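You operate a simulated robot arm through the tools that you are given. There is no shell and no other tool.

You are at the controls of a simulated two-armed robot. One attempt, no reset.

JOB
Run the 20 ml barrel at 8 ml/h till the alarm, then lay it in the barrel tray.
Fine: it is in the pump on the small bench; switch the pump off after the alarm; leave its clamp up and its pusher drawn out.

Only the result counts: the job must be done as asked and must still hold three seconds after the hand-in. Knocking over, shifting, dropping, spilling or breaking anything else fails it.

ROBOT AND FRAMES
Two 7-joint arms with fingered hands on one trunk, on a base that moves. Base frame: it is fixed to the floor where the robot stands at the start and does not move with it; the origin is under the middle of the robot, x ahead of it, y to its left, z up; the surface under the hand at the start is at about z = 0.88. Units: m, degrees, N and s.
The left shoulder is at the start at [0.2, 0.135, 0.97], the right one opposite. Each reaches about 0.885 m from its shoulder. Places, roughly: barrel tray [0.8, 0, 0.9]; clamp [0.6, 0, 0.9]; pusher [0.6, 0.1, 0.9]. Payload 4 kg a hand.
The TCP of each hand is the grasp point between the finger pads, 0.025 m short of the fingertips. In the tool frame z runs along the fingers and y along their closing line. The gripper opens to 0.088 m; its body begins 0.029 m behind the TCP. The gripper is a hand of 4 fingers: y runs from the thumb to the fingers, the wrist lies at [-0.013, -0.106, -0.174] in the tool frame.
Orientation is that of the tool frame in the base frame, as a unit quaternion [w, x, y, z]. With the fingers straight down and the wrist toward the robot, the tool's x, y and z point along [0, 1, 0], [1, 0, 0] and [0, 0, -1] of the base frame.

CONTROLS
- The arms move only by the tool step_arm. It takes "left_targets", "right_targets" or both (then of equal length, played together; a hand with none holds still); each is a list of rows, each a list of 6 numbers: the shift along the tool's x, y, z in m, then the turn, a rotation vector about the tool's x, y, z in rad. In form: [[tx, ty, tz, wx, wy, wz], ...]. A call has 1 to 20 rows; each row is the pose to reach, as a shift and turn from the pose commanded when the call began, along the tool's axes at that moment. Each row takes 0.2 s and may step no farther than 0.05 m and 8.6 degrees from the row before; otherwise, the whole call is refused. A pose out of reach is approached as far as the arm can. The call stops where the force on the tool passes 80 N (or 10 N more than at its start, if that is more) or the arm is blocked; 0.2 s more then pass. In this call time passes only in rows, and 0.2 s behind the last. It gives the time, the measured TCP pose, the force on the tool (base axes), the opening and the grip force at its end, in the units of the frame above (readings bear some noise), with the torque about the TCP (base axes, N m) and any sound that the robot's microphone picked up.
- Cameras (640 x 400 px; columns grow to the right, rows downward): "scene" is now at [0.136, -0.0056, 1.5618]; the picture's right is [0.11, -0.99, 0.00], its down [-0.76, -0.09, -0.65] and it looks along [0.64, 0.07, -0.76] (base axes); focal length 248 px, centre (320, 200). "left" rides on the left gripper at [-0.064, -0.083, -0.098] in its tool frame; the picture's right is [-0.62, -0.37, 0.69], its down [0.71, -0.63, 0.30] and it looks along [0.32, 0.68, 0.65] (tool axes); focal length 265 px, centre (320, 200). "right" rides on the right gripper at [0.064, -0.083, -0.098] in its tool frame; the picture's right is [-0.62, 0.37, -0.69], its down [-0.71, -0.63, 0.30] and it looks along [-0.32, 0.68, 0.65] (tool axes); focal length 265 px, centre (320, 200). There is no depth. A picture from a camera that has moved, and an enlarged one, comes with that camera's place and axes in the base frame and with its lens. The place of the scene camera against the robot may be out by one fixed shift of up to 0.025 m in any direction.
- snapshot(camera): a new picture of that camera. No time passes.
- lift_body(by): slides the trunk up (or, below 0, down) by that many m; the arms and the scene camera ride with it, the base frame stays. It gives what a move gives, with no picture.
- drive_base(legs): drives the robot by 1 to 6 legs, each [ahead, left, turn to the left] in m, m and degrees, along the robot's own axes; the way and the turn of a leg run together, so that a leg with both is an arc; at most 1.5 m and 180 degrees a leg. The arms and the cameras ride along, it lands a little off, and it stops where it bumps. It gives what a move gives.
- curl_fingers(index, middle, ring, thumb_bend, thumb_turn, hand): sets how far each is bent, from 0 (flat) to 1 (curled in); at 0.3 the hand is open as for a grip, at 0.7 the pads meet at the TCP. One left out holds its place. A second passes; each finger stops where it meets its share of the squeeze, and holds until it gets a number again. It is the only way to open and close the hand. It gives what a move gives, with no picture; readings hold the bend of each and the force on the fingers (four entries, about 0 where the hand has none), thumb and palm. thumb_turn goes from beside the hand (0) to across from the fingers (1), as for a grip.
- pan_tilt(pan, tilt): turns the head with the scene camera to pan (to the left, within 97 degrees either way) and tilt (down, from -29 to 69), counted from straight ahead of the robot. It gives what a move gives.
- zoom(camera, box): a new picture of the part [left, top, right, bottom] of that camera's present view, enlarged. No time passes.
- sign_off(): hands the job in; it is judged then, once.

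Nothing tells you exact positions but the pictures and the camera data. Unless the task says otherwise, let go and move clear before handing in.

The tools are called after "Call:" as a command line: name --argument value ..., lists and objects as JSON in quotes. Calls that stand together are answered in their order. step_arm: Moves the arms, as the interface text tells. Its arguments: {"type":"object","properties":{"left_targets":{"type":"array"},"right_targets":{"type":"array"}},"required":[]} The other tools are called the same way: lift_body (by) moves the trunk up or down; curl_fingers (index, middle, ring, thumb_bend, thumb_turn, hand) moves the fingers one by one; drive_base (legs) drives the base; pan_tilt (pan, tilt) turns the head that bears the scene camera; snapshot (camera) takes a picture; zoom (camera, box) takes an enlarged picture of a part of a camera's view; sign_off () hands the job in.

At the start:

```text
time: 0.0
left_eef_pos: [0.5639, 0.2984, 1.2028]
left_ee_rot: [0.0, 0.707, 0.708, 0.0]
left_contact_force: [1.2, -0.3, -0.2]
left_ft_torque: [0.0, -0.02, 0.01]
left_gripper_width: 0.0877
left_grip_force: 0.1
left_shape: jaw
left_bend: [0.3, 0.3, 0.3, 0.3, 0.98]
left_finger forces: [0.0, 0.1, 0.1, 0.0, 0.0, 0.0]
right_eef_pos: [0.546, -0.1793, 1.1738]
right_ee_rot: [0.001, 0.708, 0.707, 0.0]
right_contact_force: [0.0, -0.8, 0.1]
right_ft_torque: [0.01, -0.02, -0.01]
right_gripper_width: 0.0874
right_grip_force: 0.0
right_shape: jaw
right_bend: [0.3, 0.3, 0.3, 0.3, 0.98]
right_finger forces: [0.1, 0.1, 0.0, 0.1, 0.0, 0.1]
trunk travel left (down, up): [-0.575, 0.195]
robot x, y, heading: [0.0014, -0.0022, 0.1]
head pan, tilt (commanded): [6.5, 49.8]
```

scene: 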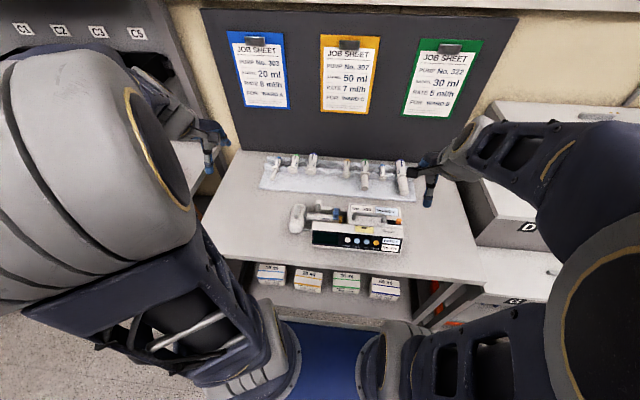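
right: 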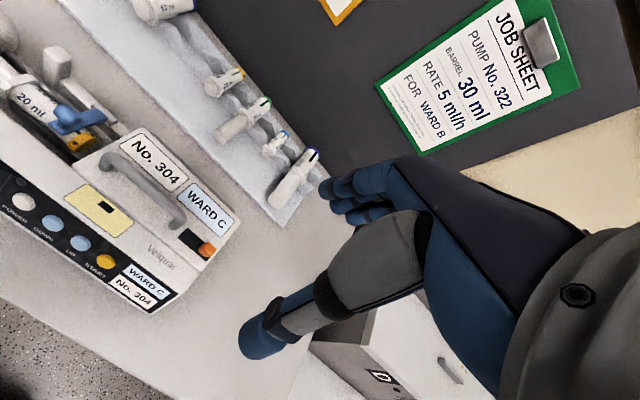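
left: 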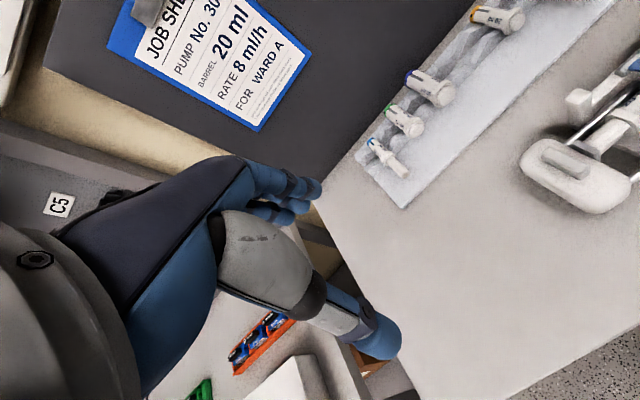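

I see a bench with a syringe pump (No. 304), a tray of barrels behind it and job sheets on a board. I'll look closer at everything before moving.

Call:
zoom --camera "scene" --box '[270, 190, 430, 290]'

Call:
zoom --camera "scene" --box '[250, 140, 430, 252]'

Call:
zoom --camera "right" --box '[0, 40, 320, 240]'

Call:
zoom --camera "right" --box '[0, 120, 240, 320]'

Call:
zoom --camera "scene" --box '[210, 20, 500, 140]'

Call:
zoom --camera "left" --box '[340, 0, 640, 240]'

```text
4.00 times, centred on (350, 240) of scene
camera zoom: at [0.136, -0.0056, 1.5618], right [0.11, -0.99, 0.0], down [-0.76, -0.09, -0.65], along [0.64, 0.07, -0.76], focal length 993 px, centre (200, 40)
```

zoom: 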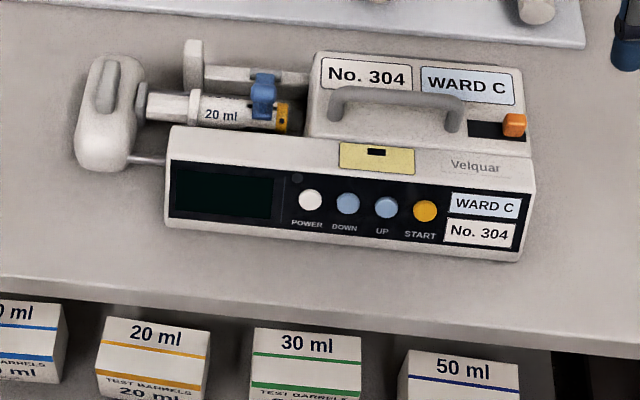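

```text
3.56 times, centred on (340, 196) of scene
camera zoom: at [0.136, -0.0056, 1.5618], right [0.11, -0.99, 0.0], down [-0.76, -0.09, -0.65], along [0.64, 0.07, -0.76], focal length 883 px, centre (249, 214)
```

zoom: 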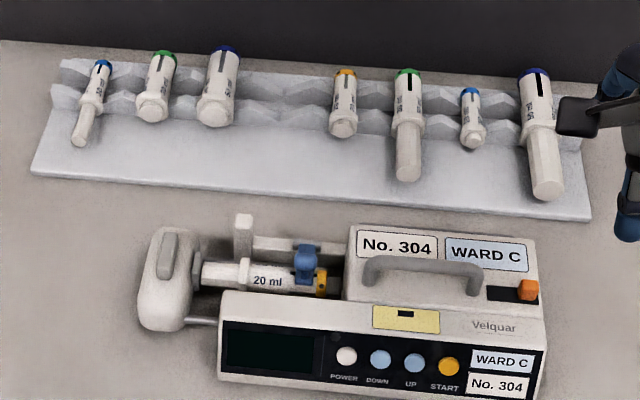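

```text
2.00 times, centred on (160, 140) of right
camera zoom: at [0.4614, -0.1138, 1.2717], right [0.37, -0.62, 0.69], down [-0.63, -0.71, -0.3], along [0.68, -0.32, -0.65], focal length 531 px, centre (640, 320)
```

zoom: 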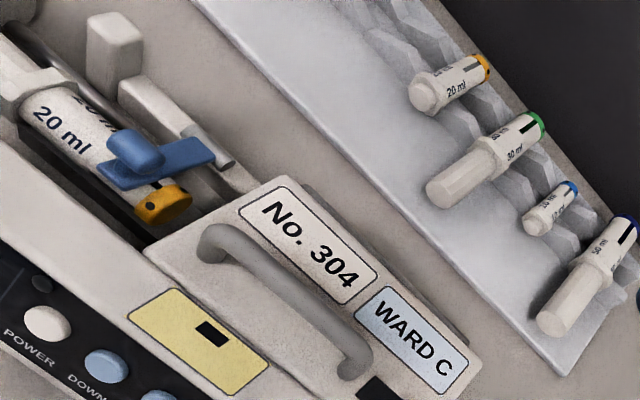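

```text
2.00 times, centred on (120, 220) of right
camera zoom: at [0.4614, -0.1138, 1.2717], right [0.37, -0.62, 0.69], down [-0.63, -0.71, -0.3], along [0.68, -0.32, -0.65], focal length 531 px, centre (720, 160)
```

zoom: 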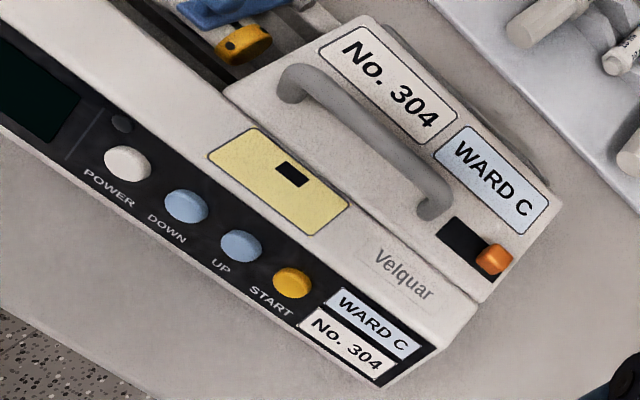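

```text
2.21 times, centred on (355, 80) of scene
camera zoom: at [0.136, -0.0056, 1.5618], right [0.11, -0.99, 0.0], down [-0.76, -0.09, -0.65], along [0.64, 0.07, -0.76], focal length 548 px, centre (243, 465)
```

zoom: 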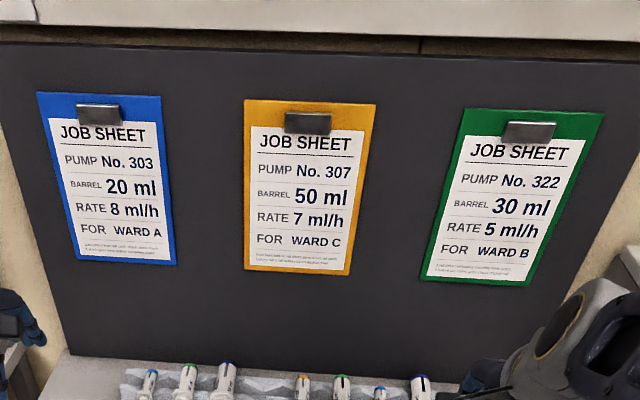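

```text
1.67 times, centred on (490, 120) of left
camera zoom: at [0.4803, 0.2338, 1.2998], right [-0.37, -0.62, -0.69], down [-0.63, 0.71, -0.3], along [0.68, 0.32, -0.65], focal length 442 px, centre (37, 333)
```

zoom: 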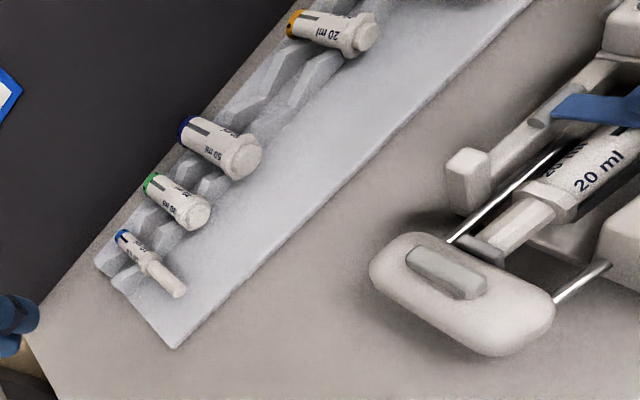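

The pump carries No. 304 / Ward C with a 20 ml barrel already in it; its display is dark. I'll look around the room to know the surroundings before acting.

Call:
pan_tilt --pan -60 --tilt 40

Call:
snapshot --camera "scene"

Call:
pan_tilt --pan 60 --tilt 40

Call:
snapshot --camera "scene"

Call:
pan_tilt --pan 0 --tilt 60

Call:
snapshot --camera "scene"

```text
time: 1.4
left_eef_pos: [0.5633, 0.2978, 1.2036]
left_ee_rot: [0.0, 0.707, 0.707, 0.0]
left_contact_force: [0.2, 0.0, -0.3]
left_ft_torque: [0.0, 0.04, 0.03]
left_gripper_width: 0.0875
left_grip_force: 0.1
left_shape: jaw
left_bend: [0.3, 0.3, 0.3, 0.3, 0.98]
left_finger forces: [0.0, 0.0, 0.0, 0.0, 0.0, 0.0]
right_eef_pos: [0.5468, -0.18, 1.1727]
right_ee_rot: [0.0, 0.707, 0.707, 0.0]
right_contact_force: [-0.1, 0.8, 0.2]
right_ft_torque: [0.02, -0.01, -0.02]
right_gripper_width: 0.0876
right_grip_force: 0.1
right_shape: jaw
right_bend: [0.3, 0.3, 0.3, 0.3, 0.98]
right_finger forces: [0.1, 0.1, 0.1, 0.1, 0.0, 0.0]
trunk travel left (down, up): [-0.575, 0.195]
robot x, y, heading: [-0.0007, 0.001, 0.1]
head pan, tilt (commanded): [-60.0, 40.0]
```

```text
taken
camera scene: at [0.1019, -0.0879, 1.5757], right [-0.87, -0.5, 0.0], down [-0.32, 0.56, -0.77], along [0.38, -0.66, -0.64], focal length 248 px, centre (320, 200)
```

scene: 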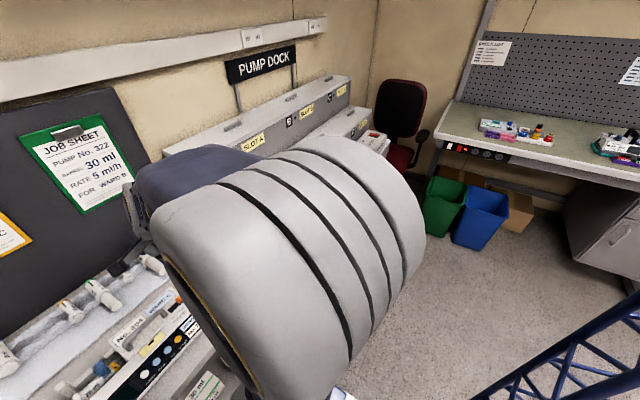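

```text
time: 3.4
left_eef_pos: [0.5627, 0.298, 1.2033]
left_ee_rot: [0.0, 0.707, 0.707, 0.0]
left_contact_force: [0.1, -0.2, -0.8]
left_ft_torque: [-0.03, 0.01, -0.01]
left_gripper_width: 0.0876
left_grip_force: 0.0
left_shape: jaw
left_bend: [0.3, 0.3, 0.3, 0.3, 0.98]
left_finger forces: [0.1, 0.0, 0.0, 0.0, 0.0, 0.0]
right_eef_pos: [0.5456, -0.1796, 1.174]
right_ee_rot: [0.001, 0.707, 0.708, 0.0]
right_contact_force: [0.4, 0.1, 0.2]
right_ft_torque: [-0.02, 0.0, 0.01]
right_gripper_width: 0.0875
right_grip_force: 0.1
right_shape: jaw
right_bend: [0.3, 0.3, 0.3, 0.3, 0.98]
right_finger forces: [0.0, 0.0, 0.1, 0.0, 0.0, 0.0]
trunk travel left (down, up): [-0.575, 0.195]
robot x, y, heading: [-0.0028, 0.0023, 0.1]
head pan, tilt (commanded): [60.0, 40.0]
```

```text
taken
camera scene: at [0.1019, 0.0593, 1.5757], right [0.87, -0.5, 0.0], down [-0.32, -0.56, -0.77], along [0.38, 0.66, -0.64], focal length 248 px, centre (320, 200)
```

scene: 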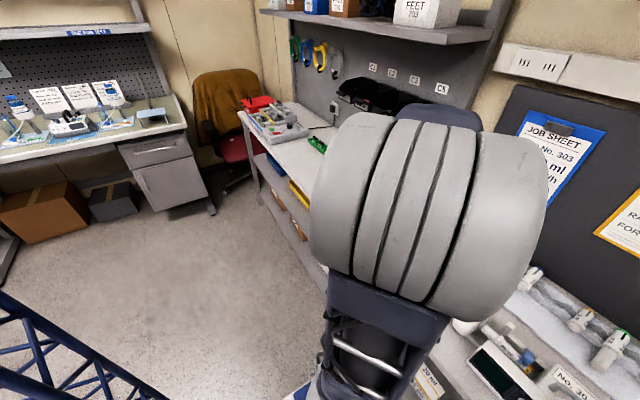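

```text
time: 4.7
left_eef_pos: [0.5629, 0.2987, 1.2035]
left_ee_rot: [0.0, 0.707, 0.707, 0.0]
left_contact_force: [-0.2, 0.1, 0.1]
left_ft_torque: [0.01, -0.01, 0.0]
left_gripper_width: 0.0878
left_grip_force: 0.0
left_shape: jaw
left_bend: [0.3, 0.3, 0.3, 0.3, 0.98]
left_finger forces: [0.1, 0.0, 0.0, 0.1, 0.0, 0.1]
right_eef_pos: [0.5477, -0.179, 1.1736]
right_ee_rot: [0.0, 0.707, 0.707, 0.0]
right_contact_force: [0.4, 0.3, 0.4]
right_ft_torque: [0.03, 0.02, -0.02]
right_gripper_width: 0.0877
right_grip_force: 0.0
right_shape: jaw
right_bend: [0.3, 0.3, 0.3, 0.3, 0.98]
right_finger forces: [0.0, 0.0, 0.1, 0.1, 0.0, 0.0]
trunk travel left (down, up): [-0.575, 0.195]
robot x, y, heading: [-0.0006, -0.0024, -0.2]
head pan, tilt (commanded): [0.0, 60.0]
```

```text
taken
camera scene: at [0.126, -0.0142, 1.549], right [0.0, -1.0, 0.0], down [-0.87, 0.0, -0.5], along [0.5, 0.0, -0.87], focal length 248 px, centre (320, 200)
```

scene: 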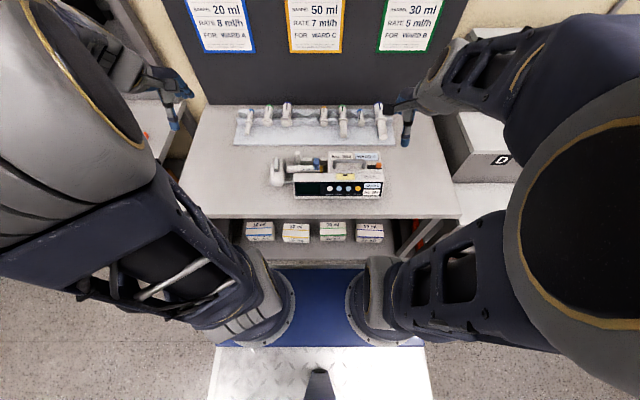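

Call:
zoom --camera "scene" --box '[260, 140, 400, 228]'

Call:
zoom --camera "scene" --box '[220, 90, 420, 215]'

```text
4.55 times, centred on (330, 184) of scene
camera zoom: at [0.126, -0.0142, 1.549], right [0.0, -1.0, 0.0], down [-0.87, 0.0, -0.5], along [0.5, 0.0, -0.87], focal length 1128 px, centre (274, 273)
```

zoom: 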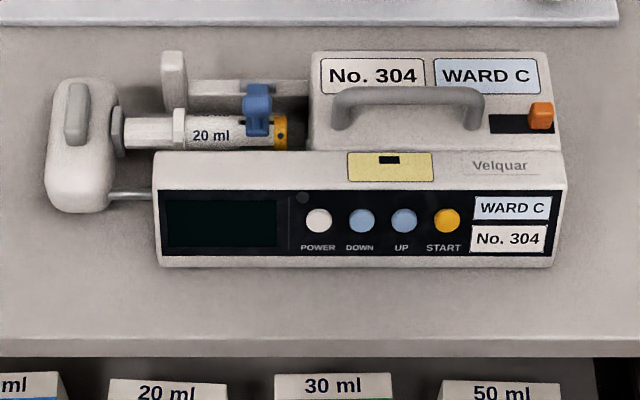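

```text
3.20 times, centred on (320, 152) of scene
camera zoom: at [0.126, -0.0142, 1.549], right [0.0, -1.0, 0.0], down [-0.87, 0.0, -0.5], along [0.5, 0.0, -0.87], focal length 794 px, centre (320, 352)
```

zoom: 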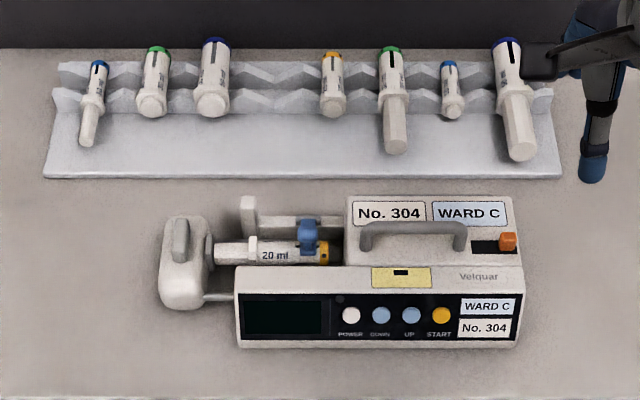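

The pump stands about x 0.52–0.65, y −0.13 to 0.1, with the tray behind it having one free slot in the middle. I'll bring the right hand's camera closer to see the buttons, clamp and pusher in detail.

Call:
step_arm --right_targets '[[0.025, -0.02, 0.0, 0, 0, 0], [0.05, -0.045, 0.02, 0, 0, 0], [0.075, -0.07, 0.05, 0, 0, 0], [0.1, -0.09, 0.08, 0, 0, 0], [0.125, -0.1, 0.11, 0, 0, 0], [0.149, -0.1, 0.14, 0, 0, 0]]'

Call:
snapshot --camera "right"

Call:
snapshot --camera "scene"

```text
time: 6.1
left_eef_pos: [0.5639, 0.2978, 1.203]
left_ee_rot: [0.0, 0.707, 0.707, 0.0]
left_contact_force: [0.4, 0.1, -0.5]
left_ft_torque: [-0.02, -0.05, -0.01]
left_gripper_width: 0.0874
left_grip_force: 0.1
left_shape: jaw
left_bend: [0.3, 0.3, 0.3, 0.3, 0.98]
left_finger forces: [0.0, 0.0, 0.0, 0.0, 0.1, 0.1]
right_eef_pos: [0.5049, 0.0071, 1.0696]
right_ee_rot: [0.0, 0.71, 0.704, 0.001]
right_contact_force: [0.4, 0.6, -0.2]
right_ft_torque: [-0.07, 0.01, -0.01]
right_gripper_width: 0.0878
right_grip_force: 0.1
right_shape: jaw
right_bend: [0.3, 0.3, 0.3, 0.3, 0.98]
right_finger forces: [0.0, 0.1, 0.1, 0.1, 0.0, 0.1]
right hand out of reach, approached as far as the arm can: row 3, 4, 5, 6
trunk travel left (down, up): [-0.575, 0.195]
robot x, y, heading: [0.0007, 0.0001, 0.1]
head pan, tilt (commanded): [0.0, 60.0]
```

```text
taken
camera right: at [0.4219, 0.075, 1.167], right [0.36, -0.62, 0.69], down [-0.63, -0.71, -0.31], along [0.68, -0.33, -0.65], focal length 265 px, centre (320, 200)
```

right: 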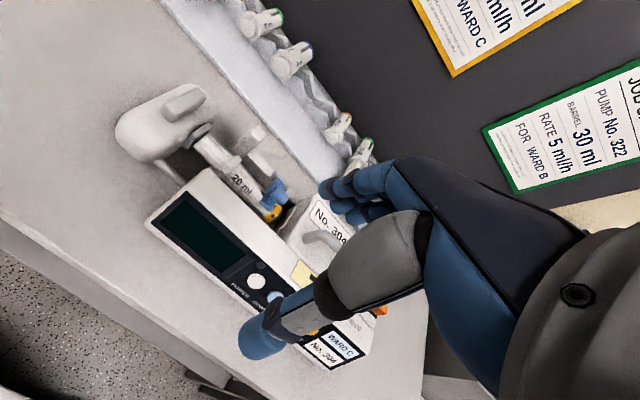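

```text
taken
camera scene: at [0.1261, -0.0139, 1.5489], right [0.0, -1.0, 0.0], down [-0.87, 0.0, -0.5], along [0.5, 0.0, -0.87], focal length 248 px, centre (320, 200)
```

scene: 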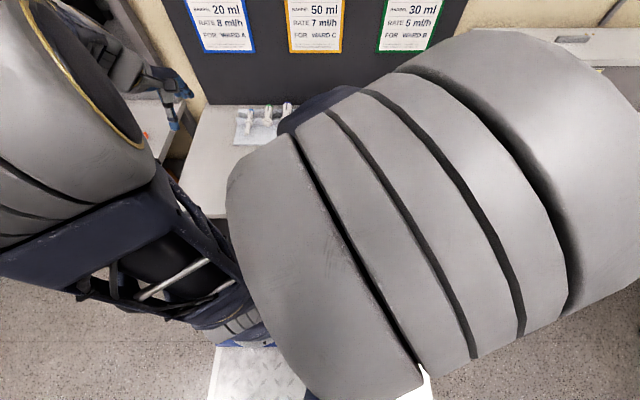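

Call:
zoom --camera "right" --box '[100, 70, 340, 220]'

Call:
zoom --camera "right" --box '[140, 190, 380, 370]'

```text
2.67 times, centred on (220, 145) of right
camera zoom: at [0.4219, 0.075, 1.167], right [0.36, -0.62, 0.69], down [-0.63, -0.71, -0.31], along [0.68, -0.33, -0.65], focal length 708 px, centre (587, 347)
```

zoom: 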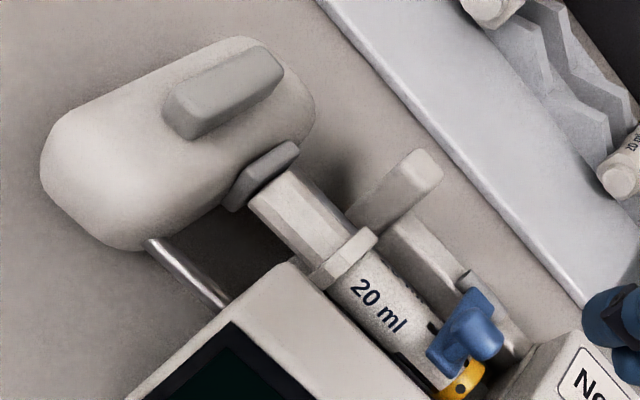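

```text
2.22 times, centred on (260, 280) of right
camera zoom: at [0.4219, 0.075, 1.167], right [0.36, -0.62, 0.69], down [-0.63, -0.71, -0.31], along [0.68, -0.33, -0.65], focal length 590 px, centre (453, 22)
```

zoom: 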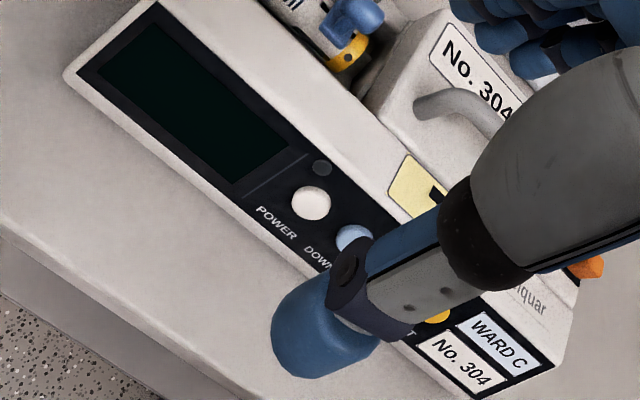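

I located the POWER button at about [0.524, −0.027, 0.935]. The arms are cramped this close, so I'll check behind the robot before backing off a little.

Call:
pan_tilt --pan 97 --tilt 45

Call:
snapshot --camera "scene"

Call:
pan_tilt --pan -97 --tilt 45

Call:
snapshot --camera "scene"

```text
time: 7.8
left_eef_pos: [0.5632, 0.2982, 1.2032]
left_ee_rot: [0.0, 0.708, 0.707, 0.0]
left_contact_force: [-0.5, 0.2, 0.0]
left_ft_torque: [-0.01, 0.01, 0.02]
left_gripper_width: 0.0873
left_grip_force: 0.0
left_shape: jaw
left_bend: [0.3, 0.3, 0.3, 0.3, 0.98]
left_finger forces: [0.0, 0.0, 0.0, 0.0, 0.0, 0.1]
right_eef_pos: [0.5063, 0.0081, 1.0692]
right_ee_rot: [0.0, 0.709, 0.705, 0.001]
right_contact_force: [0.0, 0.1, -0.6]
right_ft_torque: [-0.01, -0.01, -0.02]
right_gripper_width: 0.0874
right_grip_force: 0.0
right_shape: jaw
right_bend: [0.3, 0.3, 0.3, 0.3, 0.98]
right_finger forces: [0.0, 0.0, 0.0, 0.0, 0.0, 0.1]
trunk travel left (down, up): [-0.575, 0.195]
robot x, y, heading: [-0.0019, -0.003, -0.0]
head pan, tilt (commanded): [97.0, 45.0]
```

```text
taken
camera scene: at [0.0494, 0.0664, 1.5685], right [0.99, 0.12, 0.0], down [0.09, -0.7, -0.71], along [-0.09, 0.7, -0.71], focal length 248 px, centre (320, 200)
```

scene: 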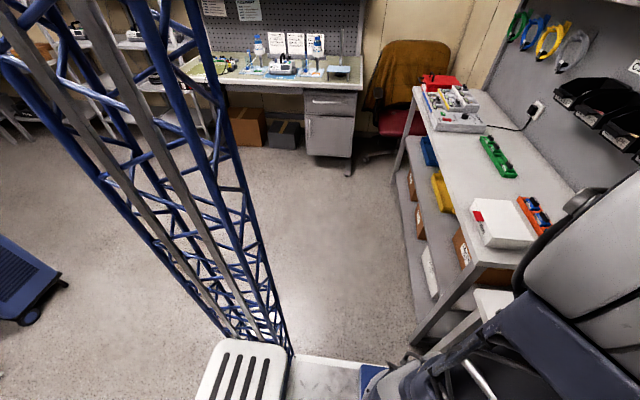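

```text
time: 10.7
left_eef_pos: [0.5638, 0.2984, 1.2029]
left_ee_rot: [-0.001, 0.707, 0.707, -0.001]
left_contact_force: [0.0, -0.6, -0.5]
left_ft_torque: [-0.03, 0.0, -0.01]
left_gripper_width: 0.0877
left_grip_force: 0.1
left_shape: jaw
left_bend: [0.3, 0.3, 0.3, 0.3, 0.98]
left_finger forces: [0.0, 0.0, 0.0, 0.0, 0.0, 0.1]
right_eef_pos: [0.5052, 0.0076, 1.0681]
right_ee_rot: [0.0, 0.709, 0.705, 0.001]
right_contact_force: [0.5, 0.4, 0.8]
right_ft_torque: [0.01, -0.04, 0.02]
right_gripper_width: 0.0878
right_grip_force: 0.1
right_shape: jaw
right_bend: [0.3, 0.3, 0.3, 0.3, 0.98]
right_finger forces: [0.1, 0.0, 0.0, 0.0, 0.0, 0.0]
trunk travel left (down, up): [-0.575, 0.195]
robot x, y, heading: [0.0, -0.0015, 0.2]
head pan, tilt (commanded): [-97.0, 45.0]
```

```text
taken
camera scene: at [0.0494, -0.095, 1.5685], right [-0.99, 0.12, 0.0], down [0.09, 0.7, -0.71], along [-0.09, -0.7, -0.71], focal length 248 px, centre (320, 200)
```

scene: 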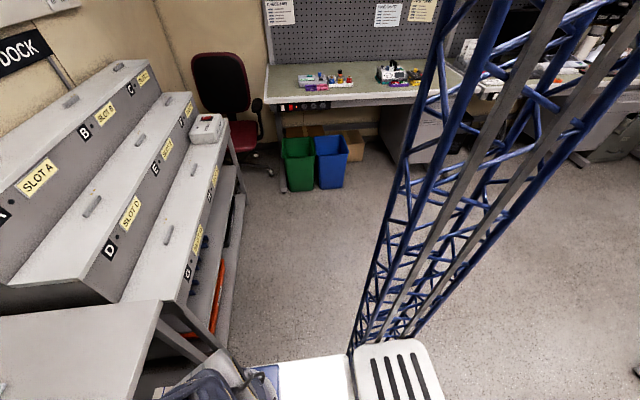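

The space behind is clear. I'll back off about 0.2 m to give the arms room.

Call:
drive_base --legs '[[-0.22, 0, 0]]'

Call:
pan_tilt --pan 0 --tilt 50

Call:
snapshot --camera "scene"

Call:
snapshot --camera "right"

Call:
snapshot --camera "left"

```text
time: 12.3
left_eef_pos: [0.3461, 0.2959, 1.2035]
left_ee_rot: [0.0, 0.708, 0.706, -0.001]
left_contact_force: [-0.1, -0.5, 0.5]
left_ft_torque: [0.02, 0.02, -0.04]
left_gripper_width: 0.0876
left_grip_force: 0.1
left_shape: jaw
left_bend: [0.3, 0.3, 0.3, 0.3, 0.98]
left_finger forces: [0.0, 0.0, 0.0, 0.0, 0.1, 0.1]
right_eef_pos: [0.2864, 0.009, 1.0676]
right_ee_rot: [-0.001, 0.708, 0.706, -0.001]
right_contact_force: [0.4, -0.1, -0.4]
right_ft_torque: [0.02, 0.03, 0.0]
right_gripper_width: 0.0879
right_grip_force: 0.2
right_shape: jaw
right_bend: [0.3, 0.3, 0.3, 0.3, 0.98]
right_finger forces: [0.0, 0.0, 0.1, 0.1, 0.0, 0.0]
trunk travel left (down, up): [-0.575, 0.195]
robot x, y, heading: [-0.2163, 0.0004, -0.0]
head pan, tilt (commanded): [-97.0, 45.0]
```

```text
time: 14.1
left_eef_pos: [0.3445, 0.2968, 1.2026]
left_ee_rot: [0.0, 0.708, 0.706, -0.001]
left_contact_force: [-1.1, -0.3, 0.5]
left_ft_torque: [0.0, 0.03, -0.01]
left_gripper_width: 0.0878
left_grip_force: 0.0
left_shape: jaw
left_bend: [0.3, 0.3, 0.3, 0.3, 0.98]
left_finger forces: [0.0, 0.0, 0.0, 0.1, 0.0, 0.1]
right_eef_pos: [0.2854, 0.0096, 1.0683]
right_ee_rot: [0.0, 0.708, 0.706, 0.0]
right_contact_force: [-0.2, 0.0, 0.5]
right_ft_torque: [-0.05, 0.01, 0.0]
right_gripper_width: 0.0878
right_grip_force: 0.1
right_shape: jaw
right_bend: [0.3, 0.3, 0.3, 0.3, 0.98]
right_finger forces: [0.0, 0.0, 0.1, 0.0, 0.0, 0.0]
trunk travel left (down, up): [-0.575, 0.195]
robot x, y, heading: [-0.2217, 0.0045, -0.3]
head pan, tilt (commanded): [0.0, 50.0]
```

```text
taken
camera scene: at [-0.0827, -0.0144, 1.5616], right [0.0, -1.0, 0.0], down [-0.77, 0.0, -0.64], along [0.64, 0.0, -0.77], focal length 248 px, centre (320, 200)
```

scene: 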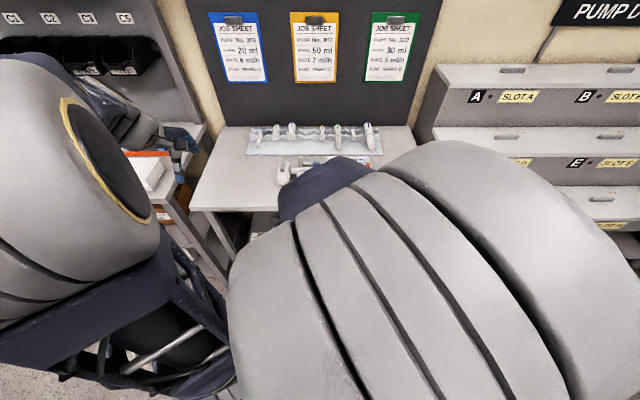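

```text
taken
camera right: at [0.2019, 0.0749, 1.1664], right [0.37, -0.62, 0.69], down [-0.63, -0.71, -0.3], along [0.68, -0.33, -0.65], focal length 265 px, centre (320, 200)
```

right: 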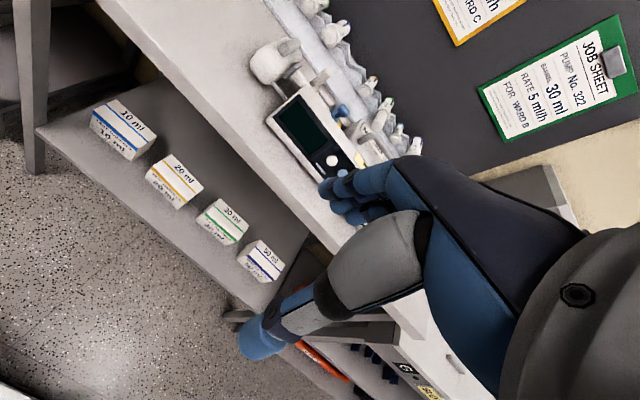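

```text
taken
camera left: at [0.262, 0.2327, 1.2998], right [-0.37, -0.62, -0.69], down [-0.63, 0.72, -0.3], along [0.68, 0.32, -0.65], focal length 265 px, centre (320, 200)
```

left: 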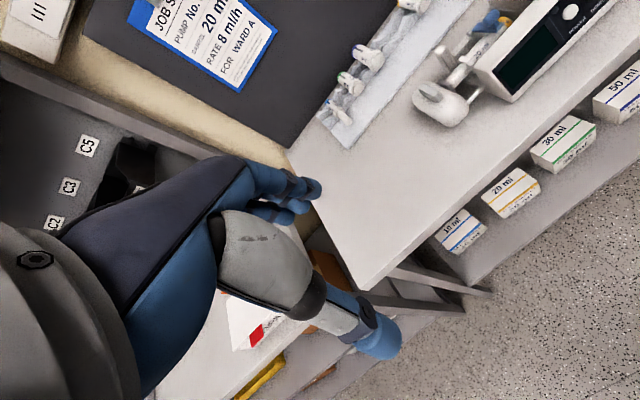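

Now I'll move the right hand out to the right, tip it so the fingers point forward and down at 45°, and extend only the index finger for pressing buttons.

Call:
step_arm --right_targets '[[-0.03, 0.01, -0.01, -0.1309, 0, 0], [-0.06, 0.02, -0.02, -0.2618, 0, 0], [-0.09, 0.03, -0.03, -0.3927, 0, 0], [-0.12, 0.04, -0.04, -0.5236, 0, 0], [-0.14, 0.05, -0.05, -0.6545, 0, 0], [-0.15, 0.075, -0.06, -0.7854, 0, 0]]'

Call:
curl_fingers --hand "right" --index 0.3 --middle 1 --ring 1 --thumb_bend 1 --thumb_turn 0.5

Call:
snapshot --camera "scene"

Call:
snapshot --camera "right"

```text
time: 15.5
left_eef_pos: [0.345, 0.2969, 1.2023]
left_ee_rot: [0.0, 0.709, 0.706, 0.0]
left_contact_force: [0.9, 0.7, -0.6]
left_ft_torque: [-0.03, -0.01, -0.02]
left_gripper_width: 0.0878
left_grip_force: 0.1
left_shape: jaw
left_bend: [0.3, 0.3, 0.3, 0.3, 0.98]
left_finger forces: [0.0, 0.1, 0.0, 0.1, 0.0, 0.0]
right_eef_pos: [0.4322, -0.1537, 1.157]
right_ee_rot: [0.271, 0.655, 0.652, 0.269]
right_contact_force: [-0.9, 0.4, -0.2]
right_ft_torque: [-0.04, -0.01, -0.04]
right_gripper_width: 0.0877
right_grip_force: 0.1
right_shape: jaw
right_bend: [0.3, 0.3, 0.3, 0.3, 0.98]
right_finger forces: [0.1, 0.1, 0.1, 0.1, 0.1, 0.0]
right hand out of reach, approached as far as the arm can: row 1, 2, 3, 4, 5, 6
trunk travel left (down, up): [-0.575, 0.195]
robot x, y, heading: [-0.2182, 0.0013, -0.4]
head pan, tilt (commanded): [0.0, 50.0]
```

```text
time: 16.5
left_eef_pos: [0.3439, 0.296, 1.2019]
left_ee_rot: [0.0, 0.709, 0.706, 0.0]
left_contact_force: [0.4, 0.2, -0.7]
left_ft_torque: [-0.06, 0.04, 0.02]
left_gripper_width: 0.0877
left_grip_force: 0.0
left_shape: jaw
left_bend: [0.3, 0.3, 0.3, 0.3, 0.98]
left_finger forces: [0.0, 0.0, 0.1, 0.1, 0.0, 0.0]
right_eef_pos: [0.4318, -0.1535, 1.1574]
right_ee_rot: [0.271, 0.655, 0.652, 0.269]
right_contact_force: [0.2, 0.7, 0.3]
right_ft_torque: [-0.03, 0.03, 0.03]
right_gripper_width: 0.0289
right_grip_force: 0.0
right_shape: fingers
right_bend: [0.3, 1.0, 1.0, 1.0, 0.51]
right_finger forces: [0.0, 0.1, 0.0, 0.0, 0.1, 0.0]
trunk travel left (down, up): [-0.575, 0.195]
robot x, y, heading: [-0.2169, 0.0018, -0.2]
head pan, tilt (commanded): [0.0, 50.0]
```

```text
taken
camera scene: at [-0.0827, -0.0144, 1.5616], right [0.0, -1.0, 0.0], down [-0.77, 0.0, -0.64], along [0.64, 0.0, -0.77], focal length 248 px, centre (320, 200)
```

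scene: 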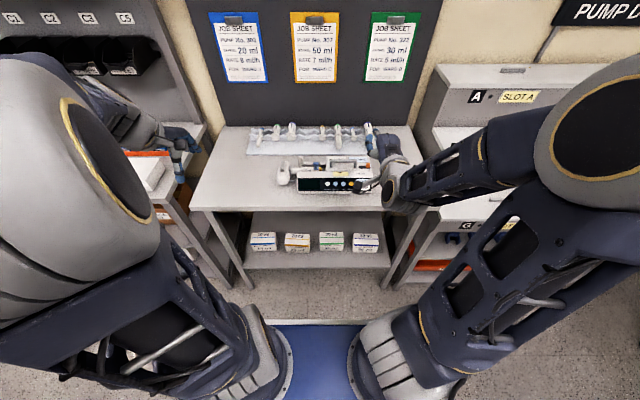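

```text
taken
camera right: at [0.3017, -0.0871, 1.1679], right [-0.23, -0.62, 0.75], down [-0.23, -0.71, -0.66], along [0.94, -0.33, 0.02], focal length 265 px, centre (320, 200)
```

right: 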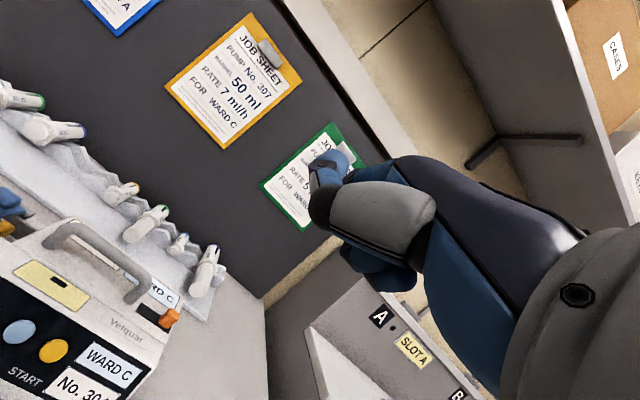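

Call:
zoom --camera "scene" --box '[260, 120, 450, 230]'

Call:
curl_fingers --hand "right" --index 0.0

Call:
zoom --camera "scene" --box '[320, 120, 430, 220]'

Call:
snapshot --camera "right"

```text
3.37 times, centred on (355, 175) of scene
camera zoom: at [-0.0827, -0.0144, 1.5616], right [0.0, -1.0, 0.0], down [-0.77, 0.0, -0.64], along [0.64, 0.0, -0.77], focal length 836 px, centre (202, 284)
```

zoom: 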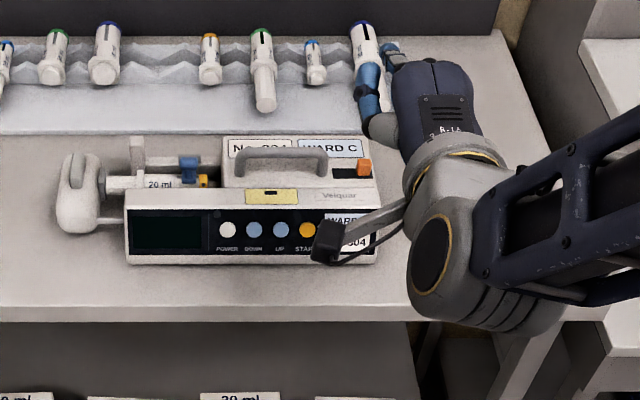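

```text
time: 17.5
left_eef_pos: [0.3441, 0.2964, 1.2028]
left_ee_rot: [0.0, 0.708, 0.706, 0.0]
left_contact_force: [-0.3, -0.1, -0.2]
left_ft_torque: [0.02, 0.01, -0.02]
left_gripper_width: 0.0879
left_grip_force: 0.0
left_shape: jaw
left_bend: [0.3, 0.3, 0.3, 0.3, 0.98]
left_finger forces: [0.1, 0.0, 0.1, 0.0, 0.0, 0.1]
right_eef_pos: [0.431, -0.1534, 1.1563]
right_ee_rot: [0.271, 0.654, 0.653, 0.27]
right_contact_force: [0.6, 0.1, -0.1]
right_ft_torque: [-0.03, -0.01, 0.01]
right_gripper_width: 0.0387
right_grip_force: 0.1
right_shape: fingers
right_bend: [0.0, 1.0, 1.0, 1.0, 0.51]
right_finger forces: [0.0, 0.0, 0.0, 0.0, 0.0, 0.0]
trunk travel left (down, up): [-0.575, 0.195]
robot x, y, heading: [-0.2206, -0.001, -0.2]
head pan, tilt (commanded): [0.0, 50.0]
```

```text
4.00 times, centred on (375, 170) of scene
camera zoom: at [-0.0827, -0.0144, 1.5616], right [0.0, -1.0, 0.0], down [-0.77, 0.0, -0.64], along [0.64, 0.0, -0.77], focal length 993 px, centre (100, 320)
```

zoom: 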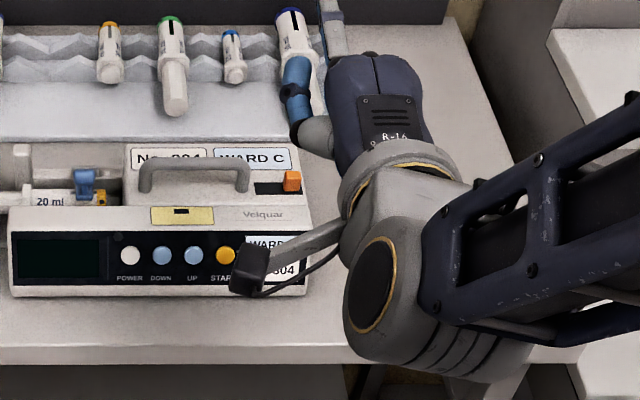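

```text
taken
camera right: at [0.3017, -0.0871, 1.1679], right [-0.23, -0.62, 0.75], down [-0.23, -0.71, -0.66], along [0.94, -0.33, 0.02], focal length 265 px, centre (320, 200)
```

right: 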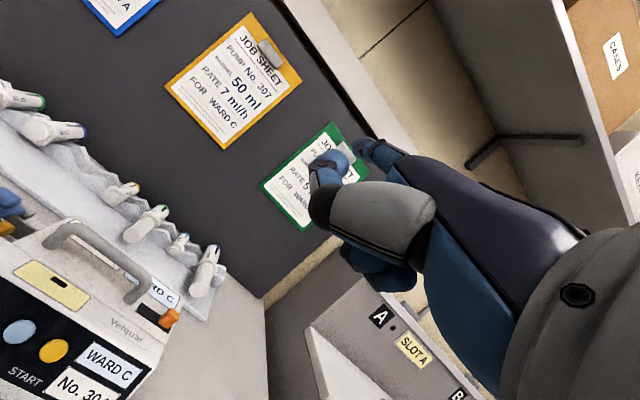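

Call:
curl_fingers --hand "right" --index 0.4 --middle 1 --ring 1 --thumb_bend 0.5 --thumb_turn 0

Call:
zoom --camera "scene" --box '[330, 110, 430, 210]'

Call:
snapshot --camera "right"

```text
time: 18.5
left_eef_pos: [0.3442, 0.2975, 1.203]
left_ee_rot: [0.0, 0.708, 0.706, 0.0]
left_contact_force: [0.6, 0.4, 0.5]
left_ft_torque: [0.02, 0.03, -0.02]
left_gripper_width: 0.0877
left_grip_force: 0.1
left_shape: jaw
left_bend: [0.3, 0.3, 0.3, 0.3, 0.98]
left_finger forces: [0.1, 0.0, 0.0, 0.0, 0.1, 0.0]
right_eef_pos: [0.4308, -0.1531, 1.1564]
right_ee_rot: [0.271, 0.655, 0.652, 0.27]
right_contact_force: [-0.2, -0.5, -0.1]
right_ft_torque: [0.02, -0.01, 0.01]
right_gripper_width: 0.0965
right_grip_force: 0.1
right_shape: fingers
right_bend: [0.4, 1.0, 1.0, 0.5, 0.0]
right_finger forces: [0.0, 0.0, 0.1, 0.1, 0.0, 0.1]
trunk travel left (down, up): [-0.575, 0.195]
robot x, y, heading: [-0.2196, -0.0001, -0.3]
head pan, tilt (commanded): [0.0, 50.0]
```

```text
4.00 times, centred on (380, 160) of scene
camera zoom: at [-0.0827, -0.0144, 1.5616], right [0.0, -1.0, 0.0], down [-0.77, 0.0, -0.64], along [0.64, 0.0, -0.77], focal length 993 px, centre (80, 360)
```

zoom: 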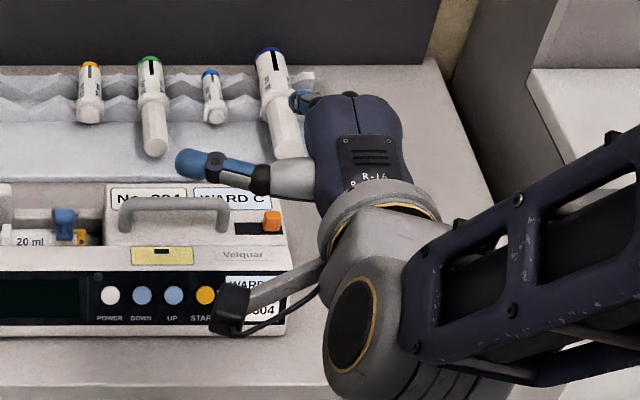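

```text
taken
camera right: at [0.3017, -0.0871, 1.1679], right [-0.23, -0.62, 0.75], down [-0.23, -0.71, -0.66], along [0.94, -0.33, 0.02], focal length 265 px, centre (320, 200)
```

right: 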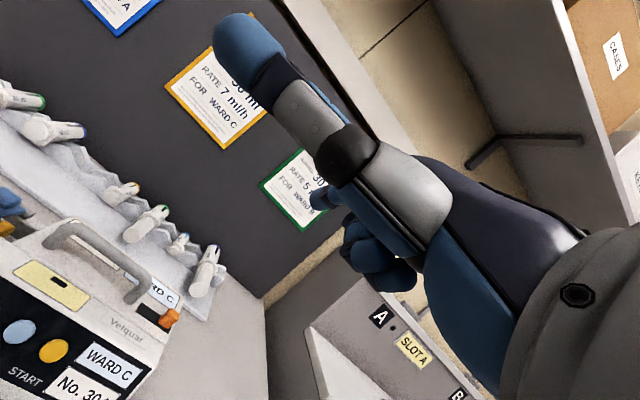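

Call:
curl_fingers --hand "right" --index 0.3 --thumb_bend 1 --thumb_turn 1

Call:
zoom --camera "scene" --box '[330, 110, 430, 210]'

Call:
snapshot --camera "right"

```text
time: 19.5
left_eef_pos: [0.3449, 0.2968, 1.2034]
left_ee_rot: [0.0, 0.708, 0.706, 0.0]
left_contact_force: [-0.2, -1.1, 0.6]
left_ft_torque: [0.02, 0.0, 0.0]
left_gripper_width: 0.0876
left_grip_force: 0.1
left_shape: jaw
left_bend: [0.3, 0.3, 0.3, 0.3, 0.98]
left_finger forces: [0.0, 0.0, 0.0, 0.0, 0.1, 0.0]
right_eef_pos: [0.4324, -0.1541, 1.1568]
right_ee_rot: [0.271, 0.655, 0.652, 0.27]
right_contact_force: [-0.1, 0.1, -0.3]
right_ft_torque: [0.02, 0.01, -0.01]
right_gripper_width: 0.0214
right_grip_force: 0.1
right_shape: fingers
right_bend: [0.29, 1.0, 1.0, 0.99, 1.0]
right_finger forces: [0.0, 0.0, 0.0, 0.0, 0.0, 0.1]
trunk travel left (down, up): [-0.575, 0.195]
robot x, y, heading: [-0.2194, 0.0005, -0.6]
head pan, tilt (commanded): [0.0, 50.0]
```

```text
4.00 times, centred on (380, 160) of scene
camera zoom: at [-0.0827, -0.0144, 1.5616], right [0.0, -1.0, 0.0], down [-0.77, 0.0, -0.64], along [0.64, 0.0, -0.77], focal length 993 px, centre (80, 360)
```

zoom: 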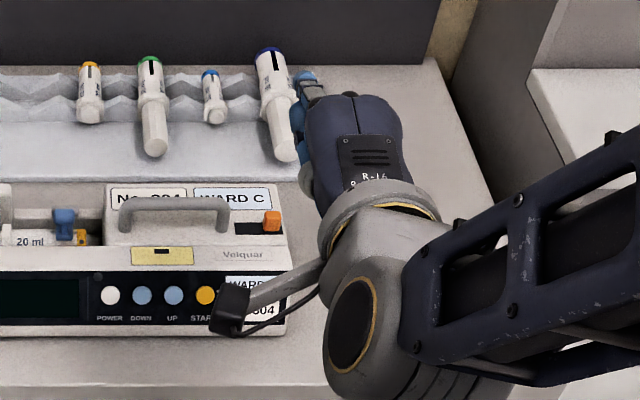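

```text
taken
camera right: at [0.3017, -0.0871, 1.1679], right [-0.23, -0.62, 0.75], down [-0.23, -0.71, -0.66], along [0.94, -0.33, 0.02], focal length 265 px, centre (320, 200)
```

right: 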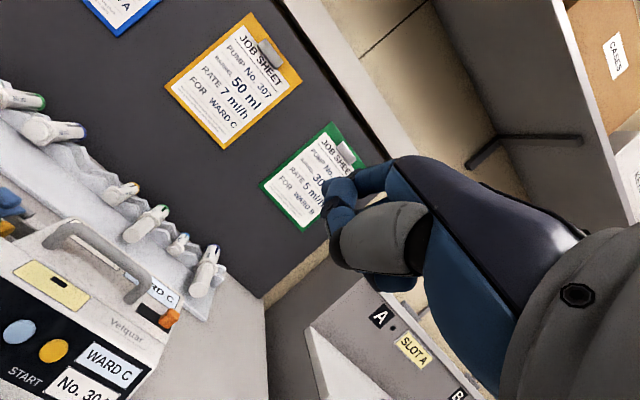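

I'll turn the left hand so its camera looks right, toward the pump and the right hand, as a side view.

Call:
step_arm --left_targets '[[-0.002, 0.009, 0.007, 0, 0, 0.1428], [-0.005, 0.017, 0.015, 0, 0, 0.2856], [-0.007, 0.026, 0.022, 0, 0, 0.4284], [-0.01, 0.035, 0.03, 0, 0, 0.5712], [-0.012, 0.043, 0.037, 0, 0, 0.714], [-0.015, 0.052, 0.045, 0, 0, 0.8568], [-0.017, 0.06, 0.052, 0, 0, 0.9996], [-0.02, 0.069, 0.06, 0, 0, 1.1424], [-0.022, 0.078, 0.068, 0, 0, 1.2852], [-0.025, 0.086, 0.075, 0, 0, 1.428], [-0.027, 0.095, 0.083, 0, 0, 1.5708]]'

Call:
snapshot --camera "left"

Call:
snapshot --camera "scene"

```text
time: 21.9
left_eef_pos: [0.4398, 0.2687, 1.1202]
left_ee_rot: [0.001, 1.0, -0.003, 0.0]
left_contact_force: [-0.5, -0.9, 0.4]
left_ft_torque: [0.0, -0.01, -0.01]
left_gripper_width: 0.0875
left_grip_force: 0.0
left_shape: jaw
left_bend: [0.3, 0.3, 0.3, 0.3, 0.98]
left_finger forces: [0.1, 0.0, 0.0, 0.0, 0.0, 0.0]
right_eef_pos: [0.4307, -0.1533, 1.1567]
right_ee_rot: [0.271, 0.655, 0.652, 0.27]
right_contact_force: [0.3, 1.5, 0.4]
right_ft_torque: [-0.04, 0.03, -0.04]
right_gripper_width: 0.0216
right_grip_force: 0.0
right_shape: fingers
right_bend: [0.29, 1.0, 1.0, 0.99, 1.0]
right_finger forces: [0.1, 0.1, 0.1, 0.0, 0.0, 0.0]
trunk travel left (down, up): [-0.575, 0.195]
robot x, y, heading: [-0.2203, -0.0023, -0.4]
head pan, tilt (commanded): [0.0, 50.0]
```

```text
taken
camera left: at [0.3766, 0.3535, 1.217], right [-0.62, 0.37, -0.69], down [0.72, 0.63, -0.3], along [0.32, -0.69, -0.65], focal length 265 px, centre (320, 200)
```

left: 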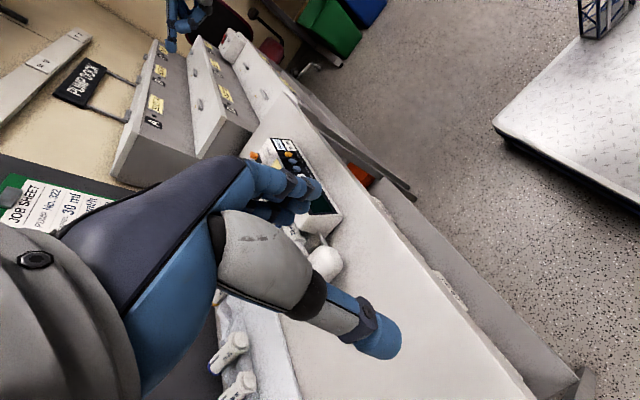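

```text
taken
camera scene: at [-0.0829, -0.0144, 1.5616], right [0.0, -1.0, 0.0], down [-0.77, 0.0, -0.64], along [0.64, 0.0, -0.77], focal length 248 px, centre (320, 200)
```

scene: 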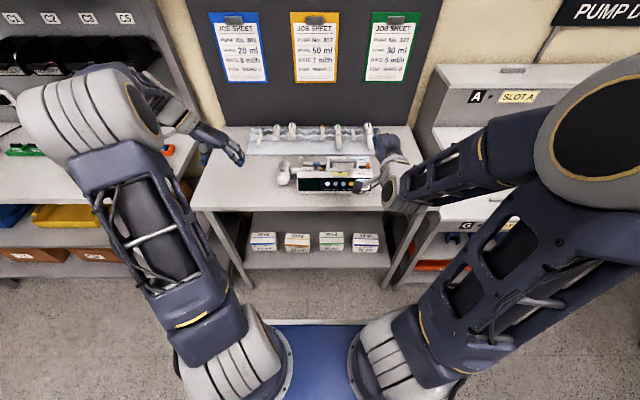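

Call:
step_arm --left_targets '[[0, 0, 0, 0, 0, -0.145], [0, 0, 0, 0, 0, -0.29], [0, 0, 0, 0, 0, -0.435]]'

Call:
snapshot --camera "left"

```text
time: 22.7
left_eef_pos: [0.4396, 0.2696, 1.1204]
left_ee_rot: [0.0, 0.977, 0.215, 0.0]
left_contact_force: [-0.5, -0.3, -0.4]
left_ft_torque: [0.0, -0.02, 0.01]
left_gripper_width: 0.0877
left_grip_force: 0.0
left_shape: jaw
left_bend: [0.3, 0.3, 0.3, 0.3, 0.98]
left_finger forces: [0.1, 0.1, 0.0, 0.1, 0.0, 0.1]
right_eef_pos: [0.4308, -0.1531, 1.1562]
right_ee_rot: [0.271, 0.654, 0.653, 0.27]
right_contact_force: [-0.7, -0.2, 0.5]
right_ft_torque: [-0.01, 0.02, 0.02]
right_gripper_width: 0.0215
right_grip_force: 0.1
right_shape: fingers
right_bend: [0.29, 1.0, 1.0, 0.99, 1.0]
right_finger forces: [0.1, 0.0, 0.0, 0.1, 0.0, 0.0]
trunk travel left (down, up): [-0.575, 0.195]
robot x, y, heading: [-0.218, 0.0015, -0.0]
head pan, tilt (commanded): [0.0, 50.0]
```

```text
taken
camera left: at [0.3468, 0.3174, 1.2169], right [-0.72, 0.07, -0.69], down [0.38, 0.87, -0.31], along [0.58, -0.48, -0.65], focal length 265 px, centre (320, 200)
```

left: 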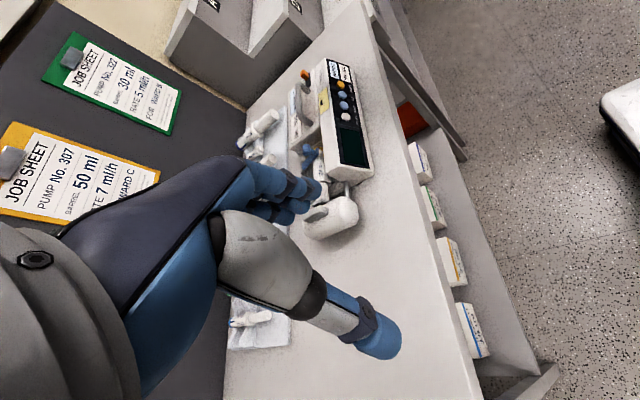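

Call:
zoom --camera "left" --box '[230, 40, 430, 250]'

```text
1.90 times, centred on (330, 145) of left
camera zoom: at [0.3468, 0.3174, 1.2169], right [-0.72, 0.07, -0.69], down [0.38, 0.87, -0.31], along [0.58, -0.48, -0.65], focal length 506 px, centre (301, 305)
```

zoom: 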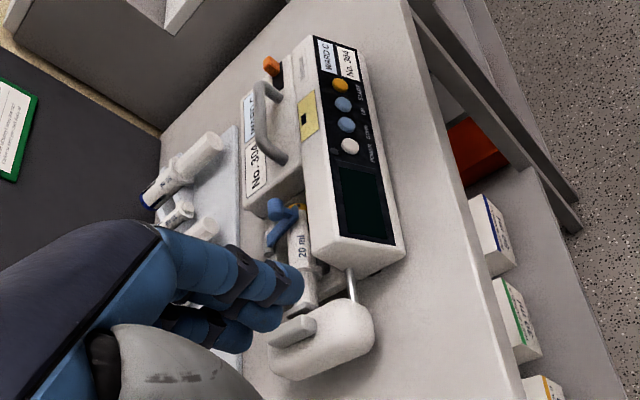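

Call:
step_arm --left_targets '[[0.007, 0.033, 0.013, 0, 0, 0], [0.014, 0.066, 0.026, 0, 0, 0], [0.021, 0.098, 0.04, 0, 0, 0]]'

Call:
snapshot --camera "left"

Call:
zoom --camera "left" --box '[240, 20, 480, 260]'

```text
time: 23.5
left_eef_pos: [0.5007, 0.1916, 1.0804]
left_ee_rot: [0.0, 0.977, 0.215, 0.0]
left_contact_force: [-0.3, -0.1, -0.4]
left_ft_torque: [-0.03, -0.01, -0.05]
left_gripper_width: 0.0877
left_grip_force: 0.1
left_shape: jaw
left_bend: [0.3, 0.3, 0.3, 0.3, 0.98]
left_finger forces: [0.0, 0.1, 0.0, 0.0, 0.0, 0.0]
right_eef_pos: [0.4321, -0.1537, 1.1573]
right_ee_rot: [0.27, 0.654, 0.653, 0.269]
right_contact_force: [-1.0, -0.8, -0.3]
right_ft_torque: [0.0, -0.01, -0.02]
right_gripper_width: 0.0216
right_grip_force: 0.0
right_shape: fingers
right_bend: [0.29, 1.0, 1.0, 0.99, 1.0]
right_finger forces: [0.1, 0.0, 0.0, 0.1, 0.1, 0.0]
trunk travel left (down, up): [-0.575, 0.195]
robot x, y, heading: [-0.2168, 0.0005, -0.2]
head pan, tilt (commanded): [0.0, 50.0]
```

```text
taken
camera left: at [0.4082, 0.2394, 1.1775], right [-0.72, 0.07, -0.69], down [0.38, 0.87, -0.3], along [0.58, -0.48, -0.65], focal length 265 px, centre (320, 200)
```

left: 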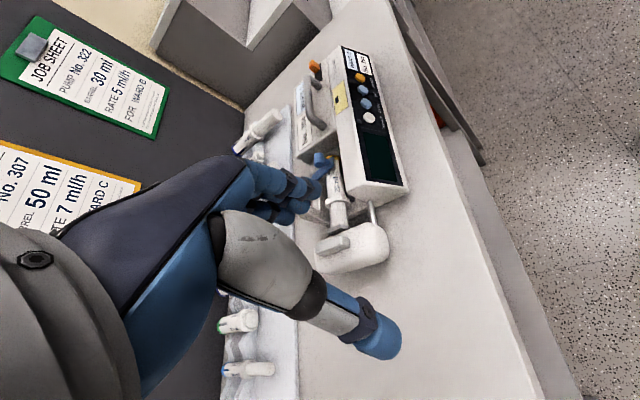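

```text
1.67 times, centred on (360, 140) of left
camera zoom: at [0.4082, 0.2394, 1.1775], right [-0.72, 0.07, -0.69], down [0.38, 0.87, -0.3], along [0.58, -0.48, -0.65], focal length 442 px, centre (253, 300)
```

zoom: 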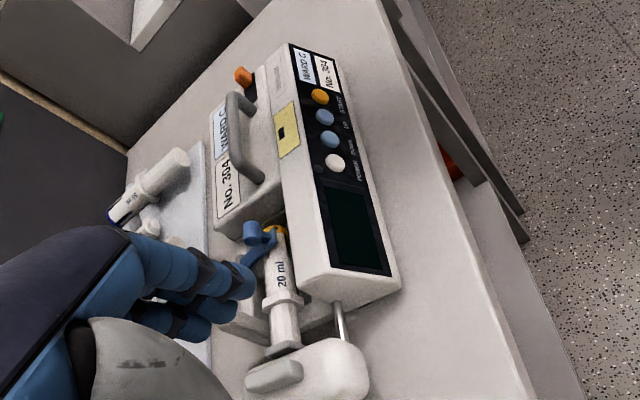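

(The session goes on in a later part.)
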